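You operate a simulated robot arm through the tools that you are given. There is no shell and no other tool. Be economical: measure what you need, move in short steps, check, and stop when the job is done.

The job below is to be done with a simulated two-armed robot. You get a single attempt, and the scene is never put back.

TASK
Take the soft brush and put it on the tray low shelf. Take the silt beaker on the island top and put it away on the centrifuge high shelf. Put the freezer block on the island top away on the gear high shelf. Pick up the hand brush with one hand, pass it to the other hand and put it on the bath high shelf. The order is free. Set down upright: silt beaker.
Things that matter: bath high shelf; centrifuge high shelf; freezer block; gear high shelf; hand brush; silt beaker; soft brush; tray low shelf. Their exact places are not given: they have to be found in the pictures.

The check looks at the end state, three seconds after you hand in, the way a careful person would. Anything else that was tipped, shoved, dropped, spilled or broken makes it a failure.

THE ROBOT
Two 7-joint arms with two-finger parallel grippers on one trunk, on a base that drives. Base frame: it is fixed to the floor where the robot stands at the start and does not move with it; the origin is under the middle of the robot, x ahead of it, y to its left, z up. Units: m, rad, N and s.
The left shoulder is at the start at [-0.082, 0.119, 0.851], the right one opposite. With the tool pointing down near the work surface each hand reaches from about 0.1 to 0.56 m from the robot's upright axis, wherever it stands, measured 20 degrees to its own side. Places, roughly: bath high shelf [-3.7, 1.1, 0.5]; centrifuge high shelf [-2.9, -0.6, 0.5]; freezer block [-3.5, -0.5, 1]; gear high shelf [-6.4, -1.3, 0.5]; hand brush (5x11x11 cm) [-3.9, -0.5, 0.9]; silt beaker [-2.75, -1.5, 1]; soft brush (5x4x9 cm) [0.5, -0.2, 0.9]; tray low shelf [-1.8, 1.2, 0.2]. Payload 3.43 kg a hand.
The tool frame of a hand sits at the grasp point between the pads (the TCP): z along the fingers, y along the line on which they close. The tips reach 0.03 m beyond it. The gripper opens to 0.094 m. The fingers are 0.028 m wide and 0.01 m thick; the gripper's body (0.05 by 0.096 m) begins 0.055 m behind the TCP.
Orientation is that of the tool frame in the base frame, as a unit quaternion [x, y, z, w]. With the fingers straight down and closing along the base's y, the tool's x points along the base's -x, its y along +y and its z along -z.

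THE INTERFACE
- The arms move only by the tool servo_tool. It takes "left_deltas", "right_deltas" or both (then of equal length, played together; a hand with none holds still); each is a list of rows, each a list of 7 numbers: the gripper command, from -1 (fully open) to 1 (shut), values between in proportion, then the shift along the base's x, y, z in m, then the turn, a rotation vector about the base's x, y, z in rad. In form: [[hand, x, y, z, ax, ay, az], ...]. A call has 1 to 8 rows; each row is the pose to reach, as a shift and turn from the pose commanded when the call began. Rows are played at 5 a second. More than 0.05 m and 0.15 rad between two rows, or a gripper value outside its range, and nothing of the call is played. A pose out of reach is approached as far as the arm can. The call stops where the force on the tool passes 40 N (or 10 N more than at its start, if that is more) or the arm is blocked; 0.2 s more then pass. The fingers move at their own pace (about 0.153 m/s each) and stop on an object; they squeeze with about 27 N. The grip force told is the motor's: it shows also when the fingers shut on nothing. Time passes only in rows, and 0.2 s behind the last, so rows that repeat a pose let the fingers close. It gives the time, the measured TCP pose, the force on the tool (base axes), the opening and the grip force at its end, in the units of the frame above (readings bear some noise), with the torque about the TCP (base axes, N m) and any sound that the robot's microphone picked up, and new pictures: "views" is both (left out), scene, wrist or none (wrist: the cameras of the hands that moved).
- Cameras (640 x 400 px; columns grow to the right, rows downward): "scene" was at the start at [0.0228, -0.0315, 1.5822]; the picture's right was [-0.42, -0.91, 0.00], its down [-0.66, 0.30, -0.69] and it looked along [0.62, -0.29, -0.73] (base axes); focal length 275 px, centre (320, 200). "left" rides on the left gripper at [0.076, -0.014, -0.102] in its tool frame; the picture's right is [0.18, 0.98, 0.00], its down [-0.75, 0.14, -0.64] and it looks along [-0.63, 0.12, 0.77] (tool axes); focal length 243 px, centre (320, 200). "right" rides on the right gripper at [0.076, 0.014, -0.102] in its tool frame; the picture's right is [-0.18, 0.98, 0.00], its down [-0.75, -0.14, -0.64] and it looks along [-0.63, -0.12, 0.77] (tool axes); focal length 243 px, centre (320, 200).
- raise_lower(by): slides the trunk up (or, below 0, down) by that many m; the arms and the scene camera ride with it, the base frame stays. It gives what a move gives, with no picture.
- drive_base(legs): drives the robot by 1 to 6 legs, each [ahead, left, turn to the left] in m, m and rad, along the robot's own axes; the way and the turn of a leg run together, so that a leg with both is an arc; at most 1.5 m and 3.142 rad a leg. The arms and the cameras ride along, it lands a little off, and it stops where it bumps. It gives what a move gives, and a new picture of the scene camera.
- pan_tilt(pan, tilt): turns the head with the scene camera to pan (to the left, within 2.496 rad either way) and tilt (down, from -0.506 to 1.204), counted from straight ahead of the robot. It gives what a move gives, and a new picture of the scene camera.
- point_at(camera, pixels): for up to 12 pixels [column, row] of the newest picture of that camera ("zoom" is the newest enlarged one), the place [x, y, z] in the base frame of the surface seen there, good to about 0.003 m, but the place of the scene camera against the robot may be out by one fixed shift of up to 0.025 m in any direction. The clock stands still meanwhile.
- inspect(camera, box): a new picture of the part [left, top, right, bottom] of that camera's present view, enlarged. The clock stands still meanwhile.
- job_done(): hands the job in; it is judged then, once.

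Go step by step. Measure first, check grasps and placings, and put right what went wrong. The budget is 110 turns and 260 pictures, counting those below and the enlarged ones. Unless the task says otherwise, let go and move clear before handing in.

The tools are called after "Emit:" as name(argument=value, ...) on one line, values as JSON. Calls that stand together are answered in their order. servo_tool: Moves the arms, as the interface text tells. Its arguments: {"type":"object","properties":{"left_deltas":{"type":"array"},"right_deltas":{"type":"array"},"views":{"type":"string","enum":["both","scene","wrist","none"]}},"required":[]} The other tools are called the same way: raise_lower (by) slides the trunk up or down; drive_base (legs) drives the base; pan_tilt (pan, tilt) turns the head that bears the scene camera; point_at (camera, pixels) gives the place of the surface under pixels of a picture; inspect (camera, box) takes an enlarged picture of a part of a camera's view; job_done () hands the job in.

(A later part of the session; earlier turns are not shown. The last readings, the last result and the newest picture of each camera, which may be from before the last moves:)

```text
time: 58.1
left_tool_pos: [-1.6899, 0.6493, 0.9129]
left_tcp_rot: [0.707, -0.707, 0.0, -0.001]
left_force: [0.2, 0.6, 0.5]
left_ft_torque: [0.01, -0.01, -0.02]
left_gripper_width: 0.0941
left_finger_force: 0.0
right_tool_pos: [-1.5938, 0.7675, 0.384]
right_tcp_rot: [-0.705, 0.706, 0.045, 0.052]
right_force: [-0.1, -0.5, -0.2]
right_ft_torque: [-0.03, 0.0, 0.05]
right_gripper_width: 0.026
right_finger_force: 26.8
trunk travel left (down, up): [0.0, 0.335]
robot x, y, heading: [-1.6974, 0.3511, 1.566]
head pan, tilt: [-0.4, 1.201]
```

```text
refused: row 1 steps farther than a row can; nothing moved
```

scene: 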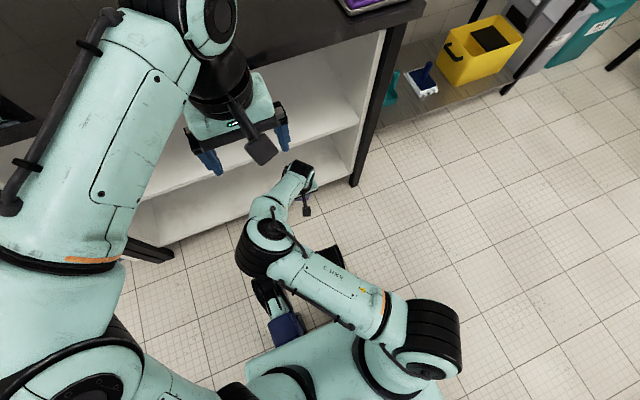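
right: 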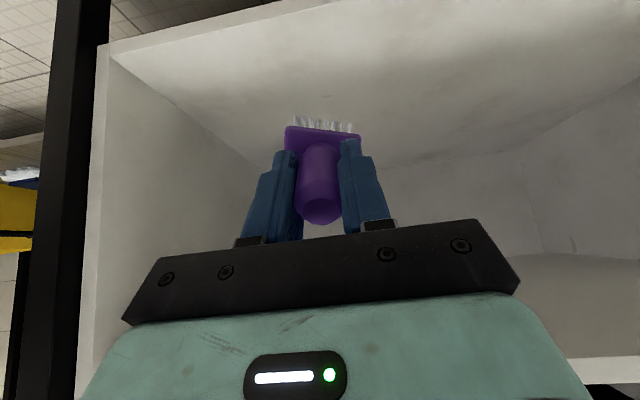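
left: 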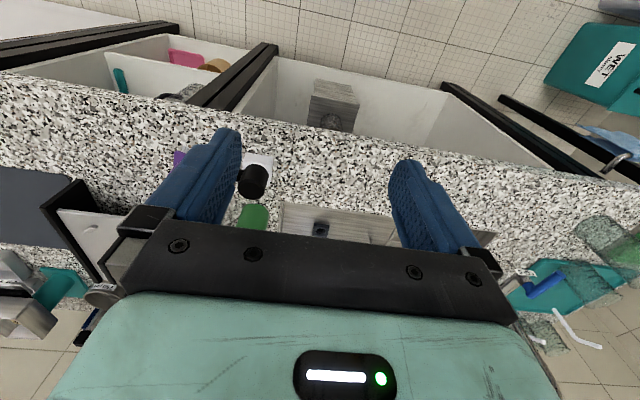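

Emit:
servo_tool(right_deltas=[[1, 0, 0, 0.05, 0, 0, 0], [1, 0, -0.02, 0.09, 0, 0, 0], [1, 0.03, -0.03, 0.12, 0, 0, 0], [1, 0.06, -0.03, 0.15, 0, 0, 0], [1, 0.1, -0.03, 0.15, 0, 0, 0], [1, 0.14, -0.03, 0.13, 0, 0, 0], [1, 0.15, -0.03, 0.09, 0, 0, 0], [1, 0.15, -0.03, 0.05, 0, 0, 0]], views="scene")

```text
time: 60.0
left_tool_pos: [-1.6902, 0.6493, 0.9115]
left_tcp_rot: [-0.707, 0.707, 0.0, 0.002]
left_force: [-0.1, -0.6, -0.6]
left_ft_torque: [-0.01, -0.02, 0.01]
left_gripper_width: 0.094
left_finger_force: 0.1
right_tool_pos: [-1.4808, 0.7316, 0.4854]
right_tcp_rot: [-0.705, 0.706, 0.046, 0.051]
right_force: [0.0, 0.0, -0.6]
right_ft_torque: [0.02, -0.02, -0.01]
right_gripper_width: 0.026
right_finger_force: 27.0
right hand out of reach, approached as far as the arm can: row 6, 7, 8
trunk travel left (down, up): [0.0, 0.335]
robot x, y, heading: [-1.6973, 0.3526, 1.571]
head pan, tilt: [-0.4, 1.201]
```

scene: 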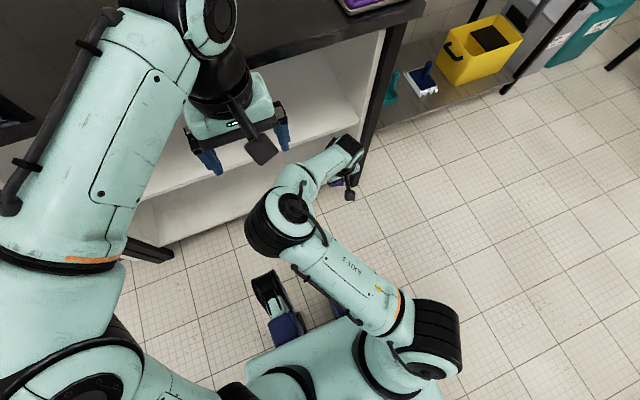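

The elbow is still inward. I'll go back up with the tool vertical, further out in front, so the arm unfolds, then come straight down again.

Emit:
servo_tool(right_deltas=[[1, 0, 0, 0.05, 0, 0, 0], [1, 0, 0, 0.1, 0, 0, 0], [1, 0, 0, 0.15, 0, 0, 0], [1, 0, 0, 0.2, -0.07, 0, 0], [1, 0, 0, 0.25, -0.14, 0, 0], [1, 0, 0.01, 0.3, -0.14, 0, 0], [1, 0, 0.02, 0.35, -0.14, 0, 0], [1, 0, 0.02, 0.35, -0.14, 0, 0]], views="scene")

```text
refused: row 6 steps farther than a row can; nothing moved
```

Emit:
servo_tool(right_deltas=[[1, 0, 0, 0.05, 0, 0, 0], [1, 0, 0, 0.1, 0, 0, 0], [1, 0, 0, 0.15, 0, 0, 0], [1, 0, 0, 0.2, -0.07, 0, 0], [1, 0, 0, 0.25, -0.14, 0, 0], [1, 0, 0, 0.3, -0.14, 0, 0], [1, 0, 0, 0.35, -0.14, 0, 0], [1, 0, 0.0, 0.35, -0.14, 0, 0]], views="scene")

```text
time: 61.8
left_tool_pos: [-1.6905, 0.65, 0.9128]
left_tcp_rot: [-0.706, 0.708, 0.0, 0.001]
left_force: [0.9, 0.1, -0.1]
left_ft_torque: [-0.02, -0.01, -0.01]
left_gripper_width: 0.0938
left_finger_force: 0.1
right_tool_pos: [-1.4813, 0.7304, 0.835]
right_tcp_rot: [0.707, -0.707, 0.005, -0.002]
right_force: [0.2, -0.1, -0.5]
right_ft_torque: [-0.01, 0.0, 0.0]
right_gripper_width: 0.0259
right_finger_force: 26.8
trunk travel left (down, up): [0.0, 0.335]
robot x, y, heading: [-1.6991, 0.3488, 1.571]
head pan, tilt: [-0.4, 1.201]
```

scene: 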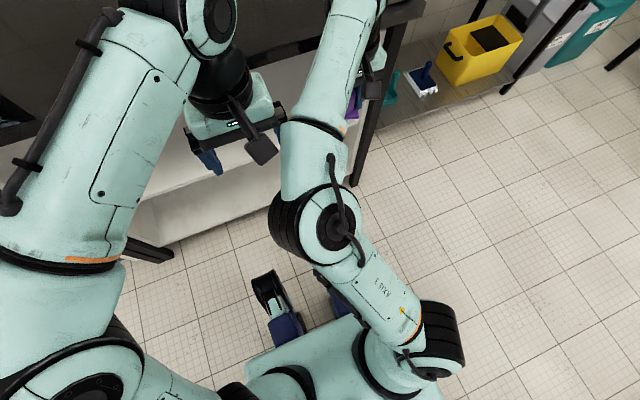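

The commanded pose follows what is reached, and vertical motion works well up here. My guess is the wrist can't bend forward this way up. I'll turn the tool about the vertical so the camera ends on the far side, which would let it tilt forward low down.

Emit:
servo_tool(right_deltas=[[1, 0.01, -0.02, -0.02, 0, 0, 0.14], [1, 0.02, -0.04, -0.04, 0, 0, 0.28], [1, 0.03, -0.05, -0.06, 0, 0, 0.42], [1, 0.03, -0.05, -0.08, 0, 0, 0.56], [1, 0.03, -0.05, -0.1, 0, 0, 0.7], [1, 0.03, -0.05, -0.1, 0, 0, 0.84], [1, 0.03, -0.05, -0.1, 0, 0, 0.98], [1, 0.03, -0.05, -0.1, 0, 0, 1.12]], views="scene")

```text
time: 63.5
left_tool_pos: [-1.689, 0.6498, 0.9123]
left_tcp_rot: [0.708, -0.707, 0.0, -0.002]
left_force: [-0.8, 1.0, -0.5]
left_ft_torque: [0.0, 0.02, 0.01]
left_gripper_width: 0.0941
left_finger_force: 0.0
right_tool_pos: [-1.4513, 0.6808, 0.7362]
right_tcp_rot: [0.975, -0.221, 0.003, -0.004]
right_force: [-0.5, -0.3, -0.4]
right_ft_torque: [0.01, 0.01, -0.01]
right_gripper_width: 0.026
right_finger_force: 26.9
trunk travel left (down, up): [0.0, 0.335]
robot x, y, heading: [-1.6978, 0.3515, 1.568]
head pan, tilt: [-0.4, 1.201]
```

scene: 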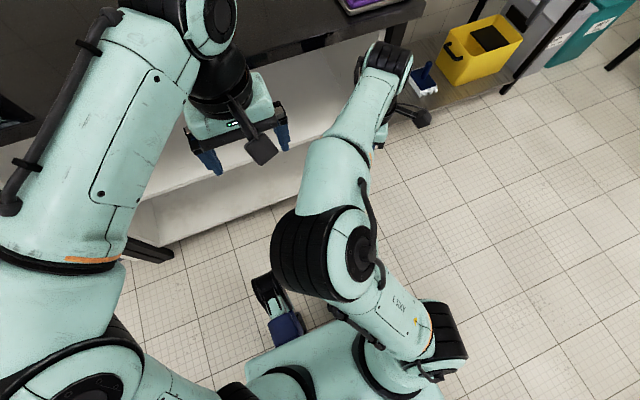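

Turning by +1.12 rad worked without trouble. I'll carry on to a half turn.

Emit:
servo_tool(right_deltas=[[1, 0, 0, -0.02, 0, 0, 0.14], [1, 0, 0, -0.04, 0, 0, 0.28], [1, 0, 0, -0.06, 0, 0, 0.42], [1, 0, 0, -0.08, 0, 0, 0.56], [1, 0, 0, -0.1, 0, 0, 0.7], [1, 0, 0, -0.12, 0, 0, 0.84], [1, 0, 0, -0.14, 0, 0, 0.98], [1, 0, 0, -0.14, 0, 0, 1.12]], views="none")

Emit:
servo_tool(right_deltas=[[1, 0, 0, 0, 0, 0, 0.14], [1, 0, 0, 0, 0, 0, 0.28], [1, 0, 0, 0, 0, 0, 0.42], [1, 0, 0, 0, 0, 0, 0.56], [1, 0, 0, 0, 0, 0, 0.7], [1, 0, 0, 0, 0, 0, 0.84], [1, 0, 0, 0, 0, 0, 0.9], [1, 0, 0, 0, 0, 0, 0.9]], views="both")

```text
time: 65.3
left_tool_pos: [-1.6898, 0.6506, 0.9127]
left_tcp_rot: [-0.707, 0.707, 0.0, 0.001]
left_force: [-0.5, 0.3, -0.5]
left_ft_torque: [0.03, 0.0, 0.0]
left_gripper_width: 0.0938
left_finger_force: 0.1
right_tool_pos: [-1.4505, 0.681, 0.5945]
right_tcp_rot: [0.944, 0.329, 0.001, -0.005]
right_force: [-0.3, 0.7, -0.7]
right_ft_torque: [0.02, -0.01, 0.03]
right_gripper_width: 0.0262
right_finger_force: 26.9
trunk travel left (down, up): [0.0, 0.335]
robot x, y, heading: [-1.6984, 0.3541, 1.573]
head pan, tilt: [-0.4, 1.201]
```

```text
time: 67.2
left_tool_pos: [-1.6891, 0.6489, 0.9113]
left_tcp_rot: [0.707, -0.707, 0.001, -0.002]
left_force: [-0.2, 0.1, 0.4]
left_ft_torque: [-0.01, 0.04, 0.01]
left_gripper_width: 0.0938
left_finger_force: 0.2
right_tool_pos: [-1.4518, 0.6822, 0.596]
right_tcp_rot: [0.708, 0.707, -0.001, -0.005]
right_force: [-0.1, 0.5, -0.9]
right_ft_torque: [-0.01, -0.01, 0.0]
right_gripper_width: 0.0259
right_finger_force: 26.9
trunk travel left (down, up): [0.0, 0.335]
robot x, y, heading: [-1.6983, 0.3497, 1.566]
head pan, tilt: [-0.4, 1.201]
```

scene: 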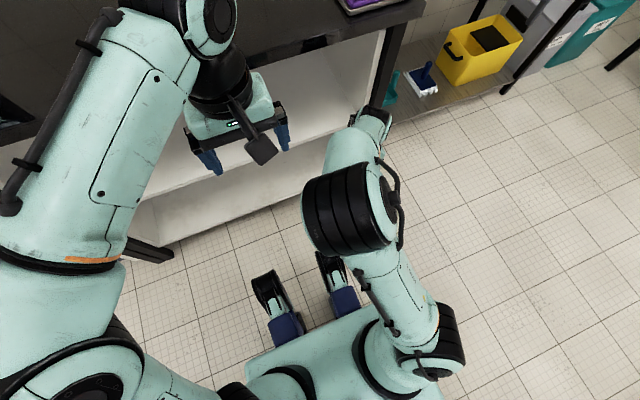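
right: 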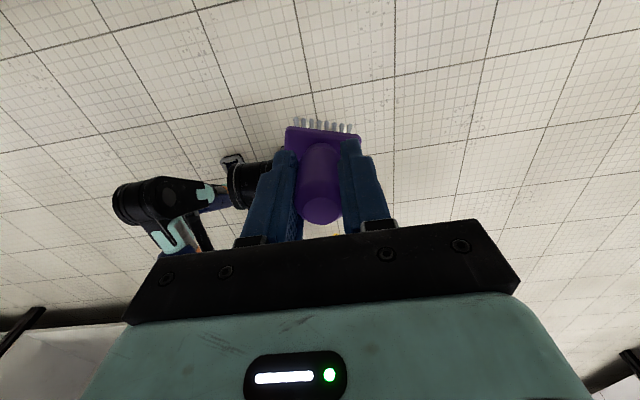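

The half turn is done, with the camera now on the far side. Next I'll descend while tilting the fingers forward.

Emit:
servo_tool(right_deltas=[[1, 0, 0, -0.04, 0.12, 0, 0], [1, 0, 0, -0.08, 0.25, 0, 0], [1, 0, 0, -0.12, 0.38, 0, 0], [1, 0, 0, -0.16, 0.51, 0, 0], [1, 0, 0, -0.2, 0.64, 0, 0], [1, 0, 0, -0.24, 0.78, 0, 0], [1, 0, 0, -0.28, 0.9, 0, 0], [1, 0, 0, -0.3, 1.0, 0, 0]], views="both")

```text
time: 69.0
left_tool_pos: [-1.6903, 0.6494, 0.9133]
left_tcp_rot: [0.708, -0.707, 0.0, -0.001]
left_force: [0.1, -0.4, -0.6]
left_ft_torque: [-0.01, -0.01, 0.03]
left_gripper_width: 0.0941
left_finger_force: 0.1
right_tool_pos: [-1.5469, 0.6852, 0.42]
right_tcp_rot: [0.619, 0.62, 0.338, -0.343]
right_force: [-0.6, 0.0, -1.0]
right_ft_torque: [-0.01, -0.03, 0.01]
right_gripper_width: 0.026
right_finger_force: 26.6
right hand out of reach, approached as far as the arm can: row 4, 5, 6, 7, 8
trunk travel left (down, up): [0.0, 0.335]
robot x, y, heading: [-1.6979, 0.3498, 1.57]
head pan, tilt: [-0.4, 1.201]
```

scene: 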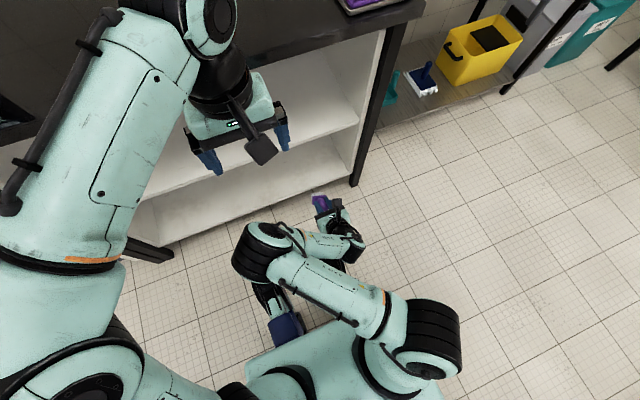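
right: 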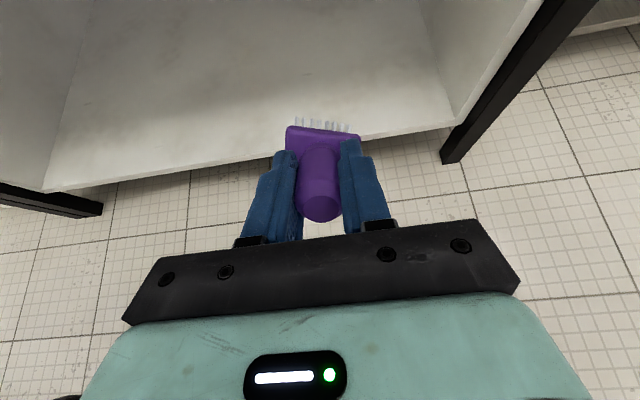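

The camera view is now right way up and shows the low shelf ahead. The arm is cramped by being close in, so I'll push the hand forward and to the right, then down.

Emit:
servo_tool(right_deltas=[[1, 0.02, 0.04, -0.01, 0, 0, 0], [1, 0.04, 0.08, -0.03, 0, 0, 0], [1, 0.06, 0.12, -0.05, 0, 0, 0], [1, 0.06, 0.16, -0.07, 0, 0, 0], [1, 0.06, 0.19, -0.1, 0, 0, 0], [1, 0.06, 0.2, -0.12, 0, 0, 0]], views="both")

```text
time: 70.3
left_tool_pos: [-1.6904, 0.6496, 0.9118]
left_tcp_rot: [-0.707, 0.707, 0.0, 0.0]
left_force: [-0.5, 0.2, 0.6]
left_ft_torque: [-0.01, 0.01, 0.0]
left_gripper_width: 0.094
left_finger_force: 0.1
right_tool_pos: [-1.5676, 0.8192, 0.4273]
right_tcp_rot: [0.619, 0.621, 0.337, -0.342]
right_force: [0.0, 0.1, 0.0]
right_ft_torque: [0.01, -0.01, -0.04]
right_gripper_width: 0.0262
right_finger_force: 27.3
right hand out of reach, approached as far as the arm can: row 1, 2, 3, 4, 5, 6
trunk travel left (down, up): [0.0, 0.335]
robot x, y, heading: [-1.7009, 0.3513, 1.565]
head pan, tilt: [-0.4, 1.201]
```

scene: 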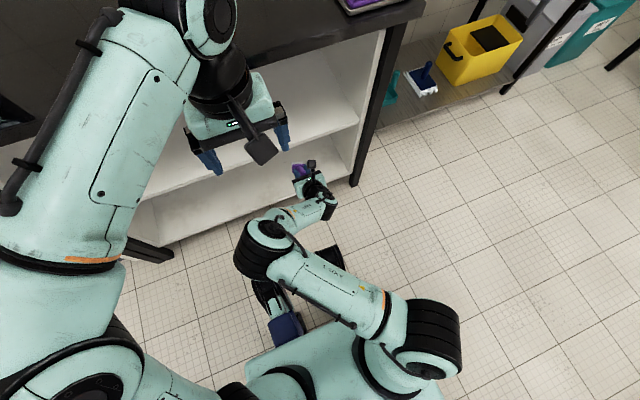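
right: 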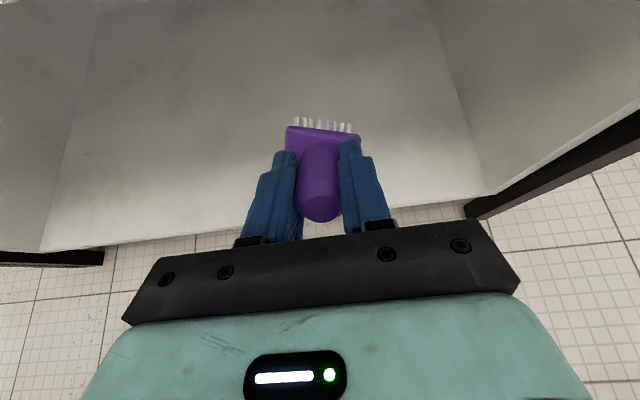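

The elbow stays jammed inward at the same place. I'll raise the hand, clear the left hand to its own side, and bring the right hand inward to make the elbow swing outward before going down.

Emit:
servo_tool(right_deltas=[[1, 0, -0.04, 0.02, 0, 0, 0], [1, 0, -0.08, 0.05, 0, 0, 0], [1, 0, -0.09, 0.1, -0.14, 0, 0], [1, 0, -0.09, 0.15, -0.28, 0, 0], [1, 0, -0.09, 0.2, -0.42, 0, 0], [1, 0, -0.09, 0.25, -0.56, 0, 0], [1, 0, -0.09, 0.3, -0.7, 0, 0], [1, 0, -0.09, 0.34, -0.84, 0, 0]], left_deltas=[[-1, -0.04, 0, 0.02, 0, 0, 0], [-1, -0.08, -0.0, 0.04, 0, 0, 0], [-1, -0.12, -0.0, 0.06, 0, 0, 0], [-1, -0.16, 0, 0.08, 0, 0, 0], [-1, -0.2, 0, 0.1, 0, 0, 0], [-1, -0.24, 0, 0.12, 0, 0, 0], [-1, -0.28, 0, 0.14, 0, 0, 0], [-1, -0.28, 0, 0.16, 0, 0, 0]], views="none")

Emit:
servo_tool(right_deltas=[[1, -0.03, 0, 0.02, -0.14, 0, 0], [1, -0.07, 0, 0.02, -0.14, 0, 0], [1, -0.11, 0, 0.02, -0.14, 0, 0], [1, -0.15, 0, 0.02, -0.14, 0, 0], [1, -0.19, 0, 0.02, -0.14, 0, 0], [1, -0.23, 0.02, 0.0, -0.14, 0, 0], [1, -0.25, 0.04, -0.03, -0.14, 0, 0], [1, -0.25, 0.04, -0.08, -0.14, 0, 0]], views="scene")

```text
refused: row 3 steps farther than a row can; nothing moved
```

```text
time: 72.2
left_tool_pos: [-1.6893, 0.6503, 0.9128]
left_tcp_rot: [0.708, -0.707, 0.0, -0.002]
left_force: [-0.4, 0.4, -0.3]
left_ft_torque: [0.01, -0.05, 0.02]
left_gripper_width: 0.0942
left_finger_force: 0.1
right_tool_pos: [-1.7819, 0.8415, 0.3925]
right_tcp_rot: [0.641, 0.644, 0.29, -0.302]
right_force: [0.5, 0.0, -1.0]
right_ft_torque: [0.01, -0.03, -0.01]
right_gripper_width: 0.0261
right_finger_force: 27.1
right hand out of reach, approached as far as the arm can: row 7, 8
trunk travel left (down, up): [0.0, 0.335]
robot x, y, heading: [-1.7027, 0.354, 1.569]
head pan, tilt: [-0.4, 1.201]
```

scene: 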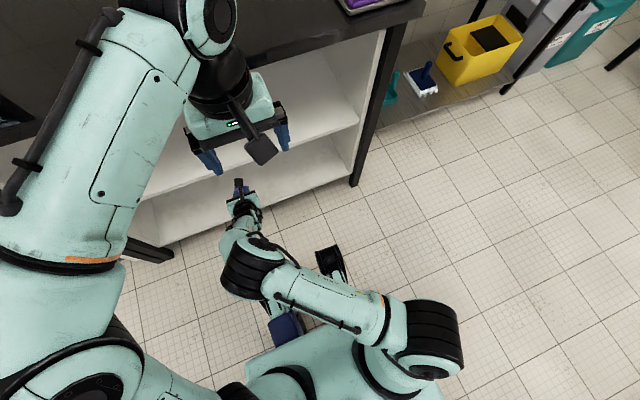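

I should have waited on that refusal, but nothing was touched. I'll measure the arm links now to work out which joint limits the reach.

Emit:
point_at(camera="scene", pixels=[[455, 340], [430, 320], [425, 372], [385, 340], [375, 310], [330, 295], [290, 280], [250, 270], [260, 250], [240, 235], [243, 205], [380, 385]])

Emit:
pan_tilt(pan=-1.0, tilt=1.2)

Emit:
point_at(camera="scene", pixels=[[320, 200], [250, 200], [200, 200], [200, 300], [300, 300], [400, 300]])

```text
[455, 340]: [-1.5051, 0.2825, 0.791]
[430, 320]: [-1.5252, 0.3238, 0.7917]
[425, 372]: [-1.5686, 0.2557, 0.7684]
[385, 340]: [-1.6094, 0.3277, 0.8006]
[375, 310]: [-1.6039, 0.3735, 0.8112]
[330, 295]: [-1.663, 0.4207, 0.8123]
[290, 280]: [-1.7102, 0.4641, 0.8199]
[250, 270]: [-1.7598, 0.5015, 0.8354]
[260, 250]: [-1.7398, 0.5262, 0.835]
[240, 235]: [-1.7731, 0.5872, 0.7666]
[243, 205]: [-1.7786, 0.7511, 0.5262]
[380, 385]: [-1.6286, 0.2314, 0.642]
```

```text
time: 73.2
left_tool_pos: [-1.6896, 0.6501, 0.9127]
left_tcp_rot: [-0.707, 0.707, 0.0, 0.002]
left_force: [0.1, 0.2, 0.0]
left_ft_torque: [-0.02, 0.03, 0.0]
left_gripper_width: 0.0943
left_finger_force: 0.0
right_tool_pos: [-1.7809, 0.8411, 0.3935]
right_tcp_rot: [0.641, 0.644, 0.289, -0.301]
right_force: [0.4, 0.3, -0.8]
right_ft_torque: [-0.02, -0.05, 0.01]
right_gripper_width: 0.0258
right_finger_force: 27.2
trunk travel left (down, up): [0.0, 0.335]
robot x, y, heading: [-1.6978, 0.3497, 1.576]
head pan, tilt: [-1.0, 1.201]
```

scene: 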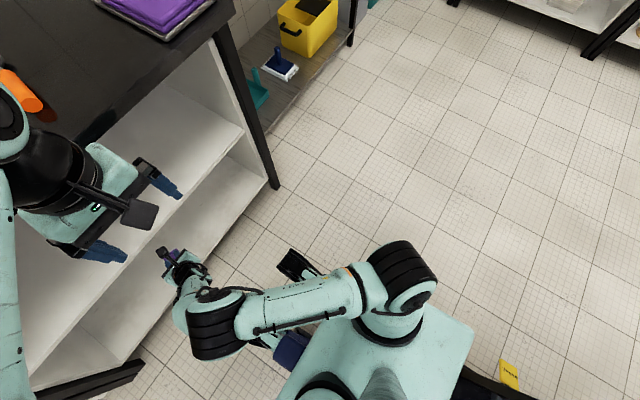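

```text
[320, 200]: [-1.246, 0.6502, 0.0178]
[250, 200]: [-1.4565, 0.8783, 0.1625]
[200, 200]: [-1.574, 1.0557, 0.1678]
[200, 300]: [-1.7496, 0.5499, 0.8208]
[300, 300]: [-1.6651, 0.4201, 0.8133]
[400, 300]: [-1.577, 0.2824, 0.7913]
```

The upper arm lies nearly flat over the robot's own deck (z≈0.62–0.64), pointing inward, so the deck probably stops it from dipping. Reaching out to the robot's right side should clear the deck. I'll raise the hand and swing it out there to test.

Emit:
servo_tool(right_deltas=[[1, 0, -0.04, 0.02, 0, 0, 0], [1, 0.0, -0.06, 0.06, -0.1, 0, 0], [1, 0.03, -0.06, 0.095, -0.2, 0, 0], [1, 0.06, -0.06, 0.13, -0.3, 0, 0], [1, 0.09, -0.06, 0.165, -0.4, 0, 0], [1, 0.12, -0.06, 0.2, -0.5, 0, 0], [1, 0.15, -0.06, 0.235, -0.6, 0, 0], [1, 0.18, -0.06, 0.27, -0.7, 0, 0]], views="none")

```text
time: 74.5
left_tool_pos: [-1.6829, 0.6516, 0.9181]
left_tcp_rot: [0.707, -0.706, 0.004, -0.023]
left_force: [0.3, -0.4, -0.5]
left_ft_torque: [-0.02, -0.04, 0.0]
left_gripper_width: 0.0939
left_finger_force: 0.1
right_tool_pos: [-1.6823, 0.7768, 0.5674]
right_tcp_rot: [0.687, 0.697, 0.142, -0.145]
right_force: [0.1, -0.4, -0.4]
right_ft_torque: [0.01, 0.0, 0.0]
right_gripper_width: 0.026
right_finger_force: 27.3
trunk travel left (down, up): [0.0, 0.335]
robot x, y, heading: [-1.697, 0.3521, 1.57]
head pan, tilt: [-1.0, 1.201]
stopped in row 6 (left hand): the force on the tool passed its limit at 80 N (the readings are from after the stop); the commanded pose is now the measured one
```

The right arm brushed the left hand. I'll move the left hand up and out to its own side first.

Emit:
servo_tool(left_deltas=[[-1, -0.02, 0, 0.04, 0, 0, 0], [-1, -0.05, 0, 0.08, 0, 0, 0], [-1, -0.09, 0, 0.11, 0, 0, 0], [-1, -0.13, 0, 0.14, 0, 0, 0], [-1, -0.17, 0, 0.17, 0, 0, 0], [-1, -0.21, -0.02, 0.19, 0, 0, 0], [-1, -0.25, -0.04, 0.2, 0, 0, 0], [-1, -0.28, -0.04, 0.2, 0, 0, 0]], views="none")

```text
time: 76.3
left_tool_pos: [-1.9365, 0.6373, 0.9911]
left_tcp_rot: [0.708, -0.706, 0.004, -0.024]
left_force: [0.2, -0.6, -0.1]
left_ft_torque: [0.01, -0.04, 0.03]
left_gripper_width: 0.0941
left_finger_force: 0.1
left hand out of reach, approached as far as the arm can: row 2, 3, 4, 5, 6, 7, 8
right_tool_pos: [-1.6829, 0.7768, 0.5696]
right_tcp_rot: [0.688, 0.697, 0.141, -0.146]
right_force: [-0.2, 0.2, -0.1]
right_ft_torque: [0.01, -0.03, -0.02]
right_gripper_width: 0.0262
right_finger_force: 27.5
trunk travel left (down, up): [0.0, 0.335]
robot x, y, heading: [-1.6974, 0.3563, 1.573]
head pan, tilt: [-1.0, 1.201]
```

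The left hand is clear at x −1.94. Now I'll swing the right hand out to the right.

Emit:
servo_tool(right_deltas=[[1, 0.03, -0.01, 0.03, -0.1, 0, 0], [1, 0.06, -0.03, 0.06, -0.2, 0, 0], [1, 0.1, -0.05, 0.08, -0.3, 0, 0], [1, 0.14, -0.07, 0.09, -0.4, 0, 0], [1, 0.18, -0.09, 0.1, -0.4, 0, 0], [1, 0.22, -0.11, 0.1, -0.4, 0, 0], [1, 0.26, -0.13, 0.1, -0.4, 0, 0], [1, 0.3, -0.15, 0.1, -0.4, 0, 0]], views="scene")

```text
time: 78.1
left_tool_pos: [-1.9358, 0.636, 0.9914]
left_tcp_rot: [0.708, -0.706, 0.004, -0.023]
left_force: [0.2, -0.3, -0.5]
left_ft_torque: [-0.01, 0.01, -0.02]
left_gripper_width: 0.0939
left_finger_force: 0.1
right_tool_pos: [-1.3813, 0.6261, 0.6686]
right_tcp_rot: [0.702, 0.712, 0.0, -0.007]
right_force: [0.6, -0.3, -0.5]
right_ft_torque: [0.02, 0.02, 0.01]
right_gripper_width: 0.0263
right_finger_force: 27.3
trunk travel left (down, up): [0.0, 0.335]
robot x, y, heading: [-1.7021, 0.3558, 1.566]
head pan, tilt: [-1.0, 1.201]
```

scene: 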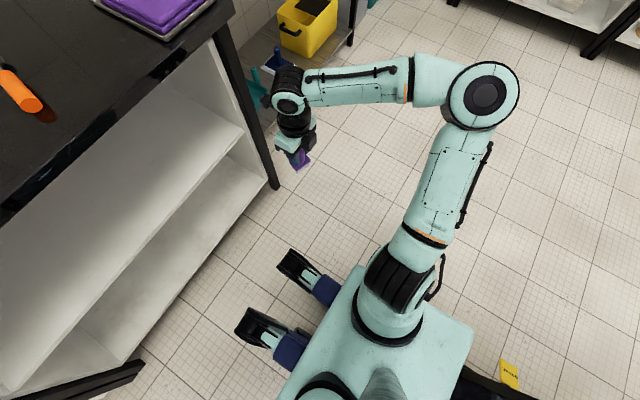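

The elbow has flipped to the outside, which is the configuration I wanted. Next I'll descend with a forward tilt.

Emit:
servo_tool(right_deltas=[[1, 0, 0, -0.04, 0, 0, 0], [1, 0, 0, -0.08, 0.1, 0, 0], [1, 0, 0, -0.12, 0.2, 0, 0], [1, 0, 0, -0.16, 0.3, 0, 0], [1, 0, 0, -0.2, 0.4, 0, 0], [1, 0, 0, -0.24, 0.5, 0, 0], [1, 0, 0, -0.28, 0.6, 0, 0], [1, 0, 0, -0.32, 0.7, 0, 0]], views="scene")

```text
time: 79.9
left_tool_pos: [-1.9352, 0.6379, 0.9915]
left_tcp_rot: [0.708, -0.705, 0.004, -0.023]
left_force: [-0.3, -1.4, -0.1]
left_ft_torque: [0.0, 0.02, 0.01]
left_gripper_width: 0.0942
left_finger_force: 0.1
right_tool_pos: [-1.3814, 0.626, 0.35]
right_tcp_rot: [0.657, 0.669, 0.246, -0.247]
right_force: [0.1, 0.4, 0.3]
right_ft_torque: [-0.06, 0.02, 0.0]
right_gripper_width: 0.0257
right_finger_force: 27.0
trunk travel left (down, up): [0.0, 0.335]
robot x, y, heading: [-1.6965, 0.3528, 1.574]
head pan, tilt: [-1.0, 1.201]
```

scene: 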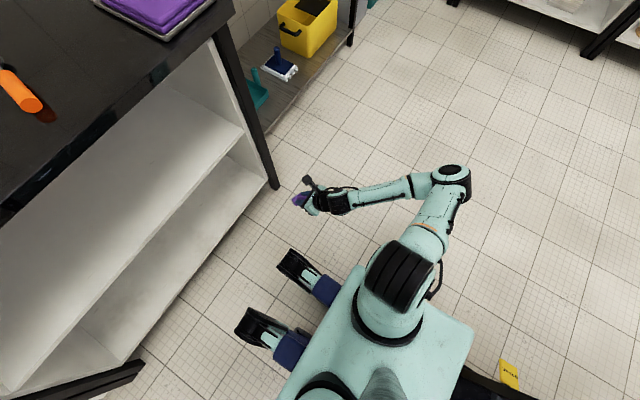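

It reaches z 0.35 easily. I'll go lower, shift left to the bay's middle and tilt a bit more.

Emit:
servo_tool(right_deltas=[[1, -0.03, 0.0, -0.02, 0.05, 0, 0], [1, -0.06, 0.01, -0.04, 0.1, 0, 0], [1, -0.09, 0.03, -0.06, 0.15, 0, 0], [1, -0.12, 0.05, -0.08, 0.2, 0, 0], [1, -0.15, 0.07, -0.09, 0.25, 0, 0], [1, -0.18, 0.1, -0.1, 0.3, 0, 0], [1, -0.18, 0.13, -0.1, 0.3, 0, 0], [1, -0.18, 0.15, -0.1, 0.3, 0, 0]], views="both")

```text
time: 81.7
left_tool_pos: [-1.936, 0.6386, 0.991]
left_tcp_rot: [0.708, -0.705, 0.004, -0.023]
left_force: [1.1, -0.6, -0.1]
left_ft_torque: [0.0, 0.02, 0.04]
left_gripper_width: 0.0944
left_finger_force: 0.0
right_tool_pos: [-1.4512, 0.8269, 0.2953]
right_tcp_rot: [0.607, 0.647, 0.297, -0.353]
right_force: [0.4, 0.2, -0.8]
right_ft_torque: [-0.03, 0.02, 0.05]
right_gripper_width: 0.0262
right_finger_force: 27.1
right hand out of reach, approached as far as the arm can: row 2, 3, 4, 5, 6, 7, 8
trunk travel left (down, up): [0.0, 0.335]
robot x, y, heading: [-1.6976, 0.355, 1.567]
head pan, tilt: [-1.0, 1.201]
```

scene: 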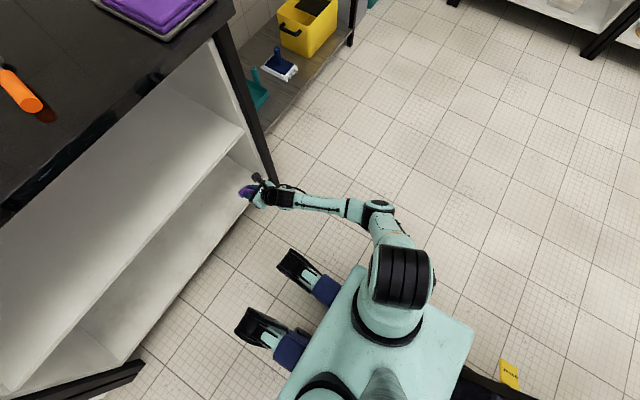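
right: 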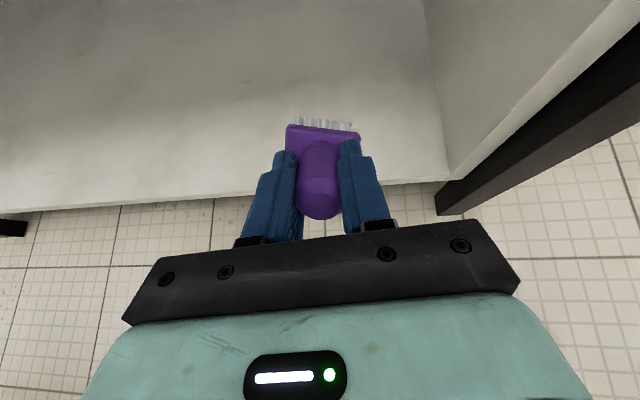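

At (−1.451,0.827,0.295) the hand fits between the shelves, with the side panel about 6 cm clear. I'll carry it in with the base, ahead and left.

Emit:
drive_base(legs=[[0, 0.09, 0], [0.12, 0, 0]])

Emit:
servo_tool(right_deltas=[[1, 0, 0.02, -0.01, 0, 0, 0], [1, 0, 0.04, -0.02, 0, 0, 0], [1, 0, 0.05, -0.03, 0, 0, 0]], views="both")

```text
time: 84.0
left_tool_pos: [-2.0259, 0.7551, 0.99]
left_tcp_rot: [0.708, -0.706, 0.003, -0.023]
left_force: [0.7, 0.4, -0.4]
left_ft_torque: [0.0, -0.02, 0.0]
left_gripper_width: 0.0941
left_finger_force: 0.1
right_tool_pos: [-1.5414, 0.9452, 0.2966]
right_tcp_rot: [0.606, 0.649, 0.295, -0.354]
right_force: [0.6, -0.9, -0.3]
right_ft_torque: [-0.02, 0.0, 0.01]
right_gripper_width: 0.0261
right_finger_force: 26.9
trunk travel left (down, up): [0.0, 0.335]
robot x, y, heading: [-1.7873, 0.4729, 1.569]
head pan, tilt: [-1.0, 1.201]
```

scene: 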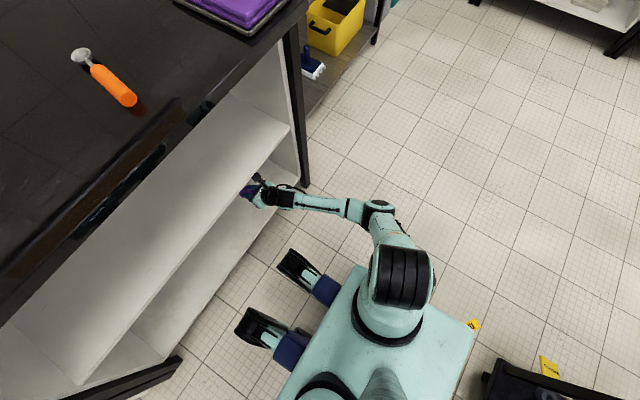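

```text
time: 84.8
left_tool_pos: [-2.0257, 0.7556, 0.9908]
left_tcp_rot: [0.708, -0.706, 0.004, -0.024]
left_force: [-0.1, 1.1, 0.7]
left_ft_torque: [-0.03, 0.0, 0.0]
left_gripper_width: 0.0939
left_finger_force: 0.1
right_tool_pos: [-1.5415, 0.9958, 0.2653]
right_tcp_rot: [0.607, 0.648, 0.296, -0.353]
right_force: [0.5, -0.7, -0.1]
right_ft_torque: [-0.05, 0.04, 0.01]
right_gripper_width: 0.0259
right_finger_force: 26.9
trunk travel left (down, up): [0.0, 0.335]
robot x, y, heading: [-1.791, 0.4696, 1.57]
head pan, tilt: [-1.0, 1.201]
```

scene: 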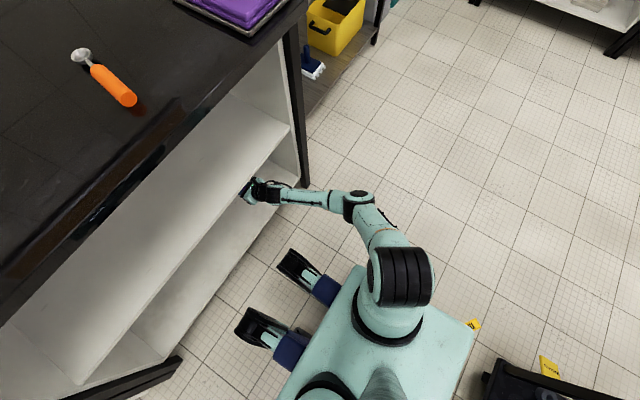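
right: 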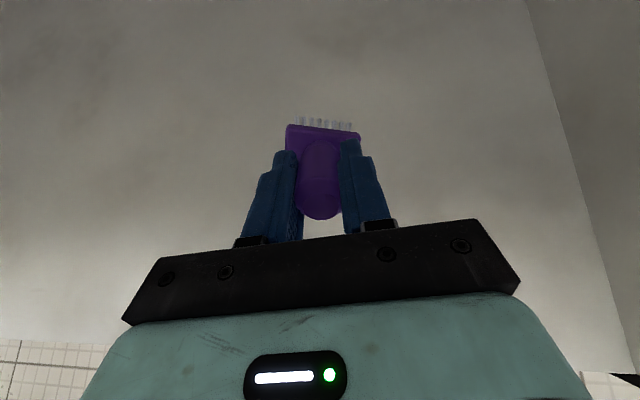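

TCP is at z 0.265 with 55° tilt, so the brush bottom is at about 0.21 and needs to go down 0.06 to touch the shelf at 0.149.

Emit:
servo_tool(right_deltas=[[1, 0, 0, -0.02, 0, 0, 0], [1, 0, 0, -0.04, 0, 0, 0], [1, 0, 0, -0.05, 0, 0, 0], [1, 0, 0, -0.058, 0, 0, 0], [1, 0, 0, -0.062, 0, 0, 0]], views="wrist")

```text
time: 86.0
left_tool_pos: [-2.0253, 0.7546, 0.9899]
left_tcp_rot: [0.708, -0.706, 0.004, -0.025]
left_force: [-0.1, -0.2, -0.1]
left_ft_torque: [0.01, 0.02, 0.03]
left_gripper_width: 0.0941
left_finger_force: 0.2
right_tool_pos: [-1.5427, 0.9966, 0.2053]
right_tcp_rot: [0.604, 0.647, 0.298, -0.356]
right_force: [-0.4, -2.8, 16.3]
right_ft_torque: [0.63, -0.14, 0.04]
right_gripper_width: 0.026
right_finger_force: 27.2
trunk travel left (down, up): [0.0, 0.335]
robot x, y, heading: [-1.7877, 0.4675, 1.57]
head pan, tilt: [-1.0, 1.201]
```

right: 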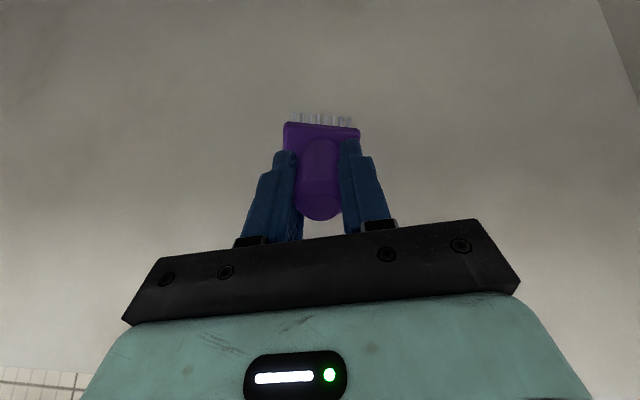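

The shelf pushes back with 16 N, so the brush is touching. I'll open and hold still for a moment.

Emit:
servo_tool(right_deltas=[[0.4, 0, 0, 0.002, 0, 0, 0], [-0.2, 0, 0, 0.003, 0, 0, 0], [-1, 0, 0, 0.003, 0, 0, 0], [-1, 0, 0, 0.003, 0, 0, 0], [-1, 0, 0, 0.003, 0, 0, 0]], views="wrist")

```text
time: 87.2
left_tool_pos: [-2.0262, 0.7556, 0.9908]
left_tcp_rot: [0.708, -0.706, 0.004, -0.024]
left_force: [0.3, 0.0, 0.8]
left_ft_torque: [0.02, 0.03, 0.03]
left_gripper_width: 0.0939
left_finger_force: 0.0
right_tool_pos: [-1.5417, 0.9945, 0.2064]
right_tcp_rot: [0.606, 0.648, 0.296, -0.354]
right_force: [-0.1, 0.6, -0.2]
right_ft_torque: [-0.04, 0.02, 0.01]
right_gripper_width: 0.0941
right_finger_force: 0.0
trunk travel left (down, up): [0.0, 0.335]
robot x, y, heading: [-1.7895, 0.4688, 1.573]
head pan, tilt: [-1.0, 1.201]
```

right: 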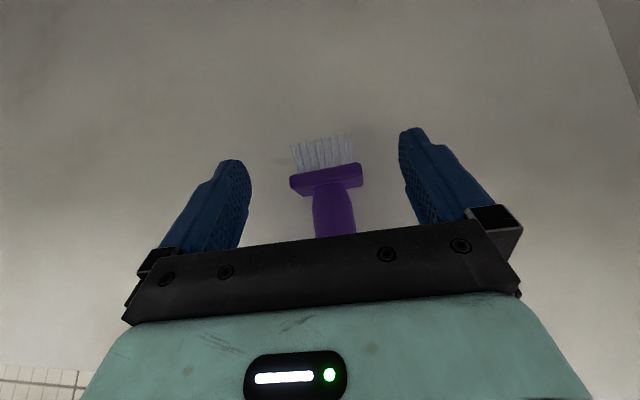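

The brush lies on the shelf between the open fingers. I'll withdraw up and back.

Emit:
servo_tool(right_deltas=[[-1, 0, -0.025, 0.025, 0, 0, 0], [-1, 0, -0.055, 0.05, 0, 0, 0], [-1, 0, -0.1, 0.06, 0, 0, 0], [-1, 0, -0.145, 0.07, 0, 0, 0], [-1, 0.02, -0.19, 0.08, 0, 0, 0], [-1, 0.04, -0.23, 0.09, 0, 0, 0], [-1, 0.07, -0.27, 0.09, 0, 0, 0], [-1, 0.09, -0.31, 0.09, 0, 0, 0]], views="both")

```text
refused: row 5 steps farther than a row can; nothing moved
```

Emit:
servo_tool(right_deltas=[[-1, 0, -0.025, 0.025, 0, 0, 0], [-1, 0, -0.055, 0.05, 0, 0, 0], [-1, 0, -0.1, 0.06, 0, 0, 0], [-1, 0, -0.145, 0.07, 0, 0, 0], [-1, 0.015, -0.185, 0.08, 0, 0, 0], [-1, 0.03, -0.225, 0.09, 0, 0, 0], [-1, 0.05, -0.26, 0.09, 0, 0, 0], [-1, 0.07, -0.29, 0.09, 0, 0, 0]], views="both")

```text
time: 89.0
left_tool_pos: [-2.0249, 0.7551, 0.9903]
left_tcp_rot: [0.707, -0.707, 0.004, -0.024]
left_force: [-0.2, -0.1, 0.2]
left_ft_torque: [-0.01, -0.01, 0.0]
left_gripper_width: 0.0939
left_finger_force: 0.1
right_tool_pos: [-1.4718, 0.7055, 0.2971]
right_tcp_rot: [0.605, 0.648, 0.296, -0.355]
right_force: [-0.3, -0.4, 0.7]
right_ft_torque: [0.02, 0.01, -0.02]
right_gripper_width: 0.0939
right_finger_force: 0.1
right hand out of reach, approached as far as the arm can: row 2, 3, 4, 5, 6
trunk travel left (down, up): [0.0, 0.335]
robot x, y, heading: [-1.7874, 0.4685, 1.572]
head pan, tilt: [-1.0, 1.201]
```

scene: 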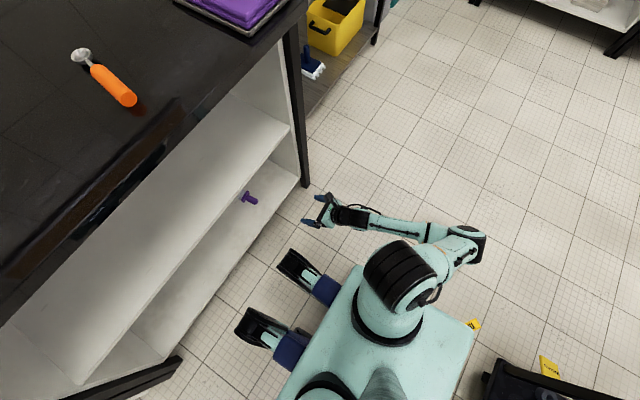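
right: 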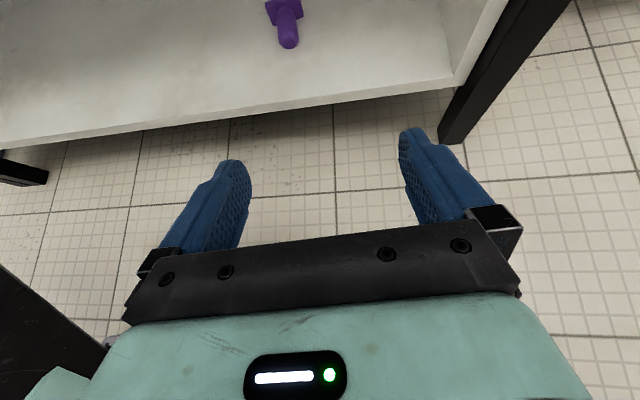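

The soft brush rests on the tray low shelf. I'll raise the trunk, back away and look towards the island.

Emit:
raise_lower(by=0.275)

Emit:
pan_tilt(pan=1.6, tilt=0.6)

Emit:
pan_tilt(pan=2.2, tilt=0.6)

Emit:
point_at(camera="scene", pixels=[[320, 200], [250, 200], [400, 200], [320, 300], [450, 250], [500, 200], [200, 250], [400, 150], [300, 150]])

```text
time: 91.8
left_tool_pos: [-2.0261, 0.7301, 1.2981]
left_tcp_rot: [0.706, -0.705, -0.03, -0.058]
left_force: [-0.1, 0.0, 0.7]
left_ft_torque: [0.0, -0.02, 0.01]
left_gripper_width: 0.094
left_finger_force: 0.1
right_tool_pos: [-1.4715, 0.7047, 0.5724]
right_tcp_rot: [0.606, 0.647, 0.297, -0.354]
right_force: [0.2, 0.1, 0.1]
right_ft_torque: [0.02, 0.02, 0.03]
right_gripper_width: 0.0943
right_finger_force: 0.1
trunk travel left (down, up): [-0.275, 0.06]
robot x, y, heading: [-1.7879, 0.4696, 1.573]
head pan, tilt: [-1.0, 1.201]
```

```text
time: 94.1
left_tool_pos: [-2.0246, 0.7293, 1.2985]
left_tcp_rot: [0.706, -0.705, -0.029, -0.058]
left_force: [-0.2, -0.3, -0.2]
left_ft_torque: [0.0, 0.01, 0.03]
left_gripper_width: 0.0939
left_finger_force: 0.0
right_tool_pos: [-1.4721, 0.7059, 0.5707]
right_tcp_rot: [0.605, 0.649, 0.296, -0.354]
right_force: [0.9, 0.0, 0.4]
right_ft_torque: [-0.03, 0.0, 0.01]
right_gripper_width: 0.094
right_finger_force: 0.2
trunk travel left (down, up): [-0.275, 0.06]
robot x, y, heading: [-1.7858, 0.4716, 1.574]
head pan, tilt: [1.6, 0.6]
```

scene: 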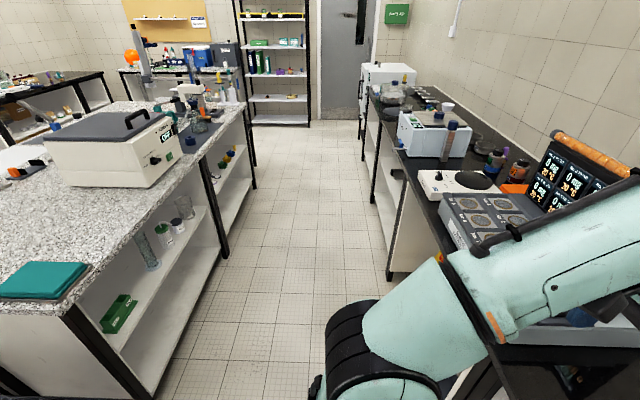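

```text
time: 95.1
left_tool_pos: [-2.0248, 0.7283, 1.2983]
left_tcp_rot: [0.706, -0.705, -0.03, -0.058]
left_force: [-0.1, -0.2, 0.6]
left_ft_torque: [-0.01, -0.03, -0.01]
left_gripper_width: 0.0937
left_finger_force: 0.0
right_tool_pos: [-1.4708, 0.7056, 0.5715]
right_tcp_rot: [0.606, 0.648, 0.296, -0.354]
right_force: [0.7, 0.9, 0.2]
right_ft_torque: [0.01, 0.02, -0.01]
right_gripper_width: 0.0941
right_finger_force: 0.0
trunk travel left (down, up): [-0.275, 0.06]
robot x, y, heading: [-1.7902, 0.4701, 1.572]
head pan, tilt: [2.201, 0.6]
```

scene: 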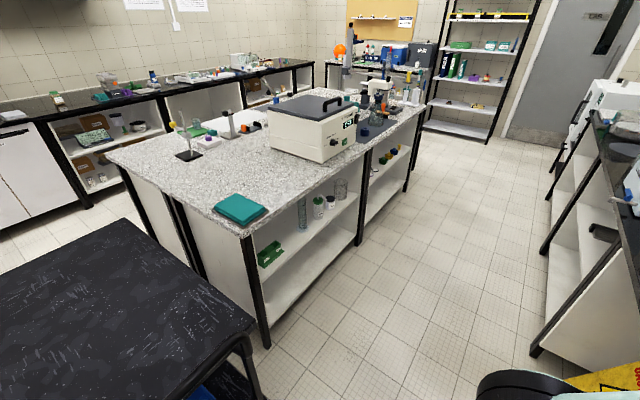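

```text
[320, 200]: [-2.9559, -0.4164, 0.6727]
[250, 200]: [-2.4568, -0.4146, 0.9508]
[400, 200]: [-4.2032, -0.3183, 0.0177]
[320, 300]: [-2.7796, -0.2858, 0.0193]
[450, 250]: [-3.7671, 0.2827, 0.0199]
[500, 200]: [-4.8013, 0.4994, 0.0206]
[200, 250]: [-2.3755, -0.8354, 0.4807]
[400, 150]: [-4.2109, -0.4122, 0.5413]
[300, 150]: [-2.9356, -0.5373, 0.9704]
```

The island's aisle side is at y≈−0.32, running x −2.37 to −4.2. The centrifuge bay is its nearer half and holds some items. I'll zoom in.

Emit:
inspect(camera="scene", box=[330, 40, 450, 150])

Emit:
inspect(camera="scene", box=[150, 90, 350, 220])

Emit:
inspect(camera="scene", box=[230, 150, 430, 330])

```text
3.64 times, centred on (390, 95) of scene
```

zoom: 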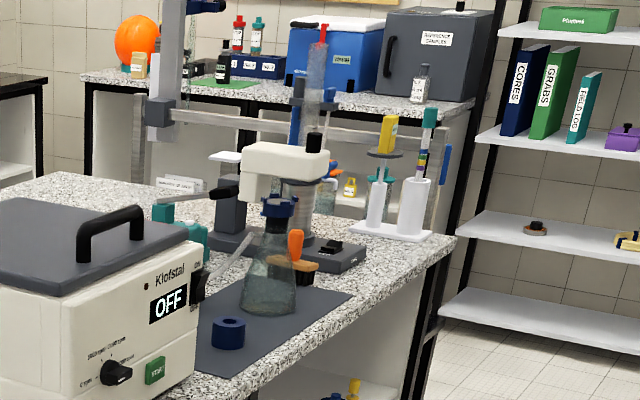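

```text
3.08 times, centred on (250, 155) of scene
```

zoom: 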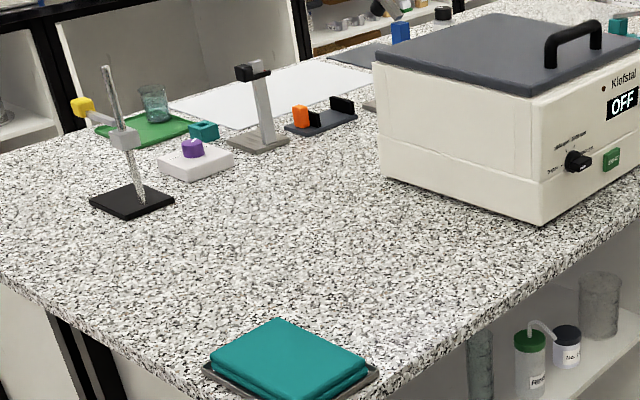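

```text
2.22 times, centred on (330, 240) of scene
```

zoom: 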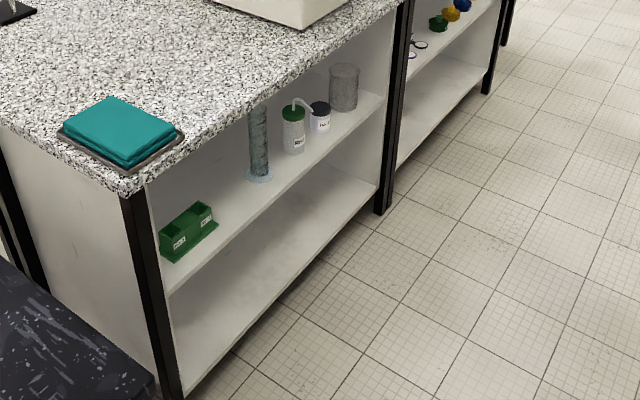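

The glass beaker stands on a green mat on the island's far side, and the orange-handled wooden brush and other items are beyond the centrifuge. I'll bring the right hand up to a travel pose before driving.

Emit:
servo_tool(right_deltas=[[-1, 0, -0.02, 0.04, -0.12, 0, 0], [-1, 0, -0.04, 0.08, -0.24, 0, 0], [-1, 0, -0.06, 0.12, -0.36, 0, 0], [-1, 0, -0.07, 0.165, -0.48, 0, 0], [-1, 0, -0.07, 0.21, -0.6, 0, 0], [-1, 0, -0.07, 0.255, -0.72, 0, 0], [-1, 0, -0.07, 0.3, -0.84, 0, 0], [-1, 0, -0.07, 0.345, -0.96, 0, 0]], views="none")

Emit:
drive_base(legs=[[-0.12, 0, 0], [0, 0, 1.571], [0.75, 0.0, 0]])

```text
time: 96.9
left_tool_pos: [-2.0253, 0.7305, 1.299]
left_tcp_rot: [0.706, -0.705, -0.03, -0.058]
left_force: [-0.5, -0.7, 0.0]
left_ft_torque: [-0.02, 0.01, 0.01]
left_gripper_width: 0.0943
left_finger_force: 0.0
right_tool_pos: [-1.4727, 0.6363, 0.9179]
right_tcp_rot: [0.701, 0.711, -0.038, -0.033]
right_force: [0.4, 0.7, 0.5]
right_ft_torque: [-0.02, 0.02, 0.01]
right_gripper_width: 0.094
right_finger_force: 0.1
right hand out of reach, approached as far as the arm can: row 3, 4, 5, 6
trunk travel left (down, up): [-0.275, 0.06]
robot x, y, heading: [-1.789, 0.4711, 1.569]
head pan, tilt: [2.201, 0.6]
```

```text
time: 105.6
left_tool_pos: [-2.8027, 0.1143, 1.2978]
left_tcp_rot: [0.998, 0.0, -0.063, -0.02]
left_force: [0.2, 0.0, 0.3]
left_ft_torque: [-0.01, -0.03, -0.02]
left_gripper_width: 0.0942
left_finger_force: 0.1
right_tool_pos: [-2.7096, 0.6664, 0.9187]
right_tcp_rot: [-0.006, 0.999, -0.05, 0.002]
right_force: [-0.3, 0.2, 0.4]
right_ft_torque: [0.02, -0.02, 0.04]
right_gripper_width: 0.0941
right_finger_force: 0.0
trunk travel left (down, up): [-0.275, 0.06]
robot x, y, heading: [-2.5464, 0.3531, 3.141]
head pan, tilt: [2.201, 0.6]
```

scene: 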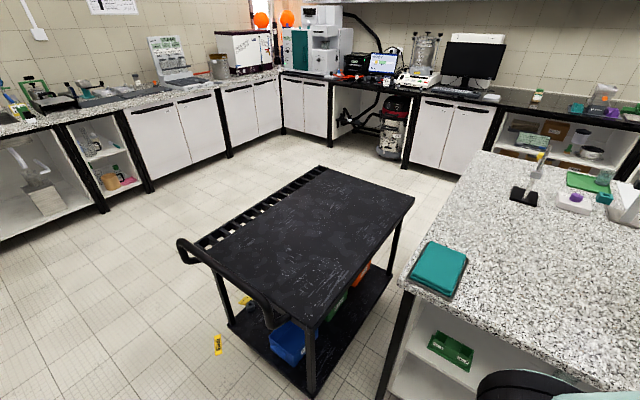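

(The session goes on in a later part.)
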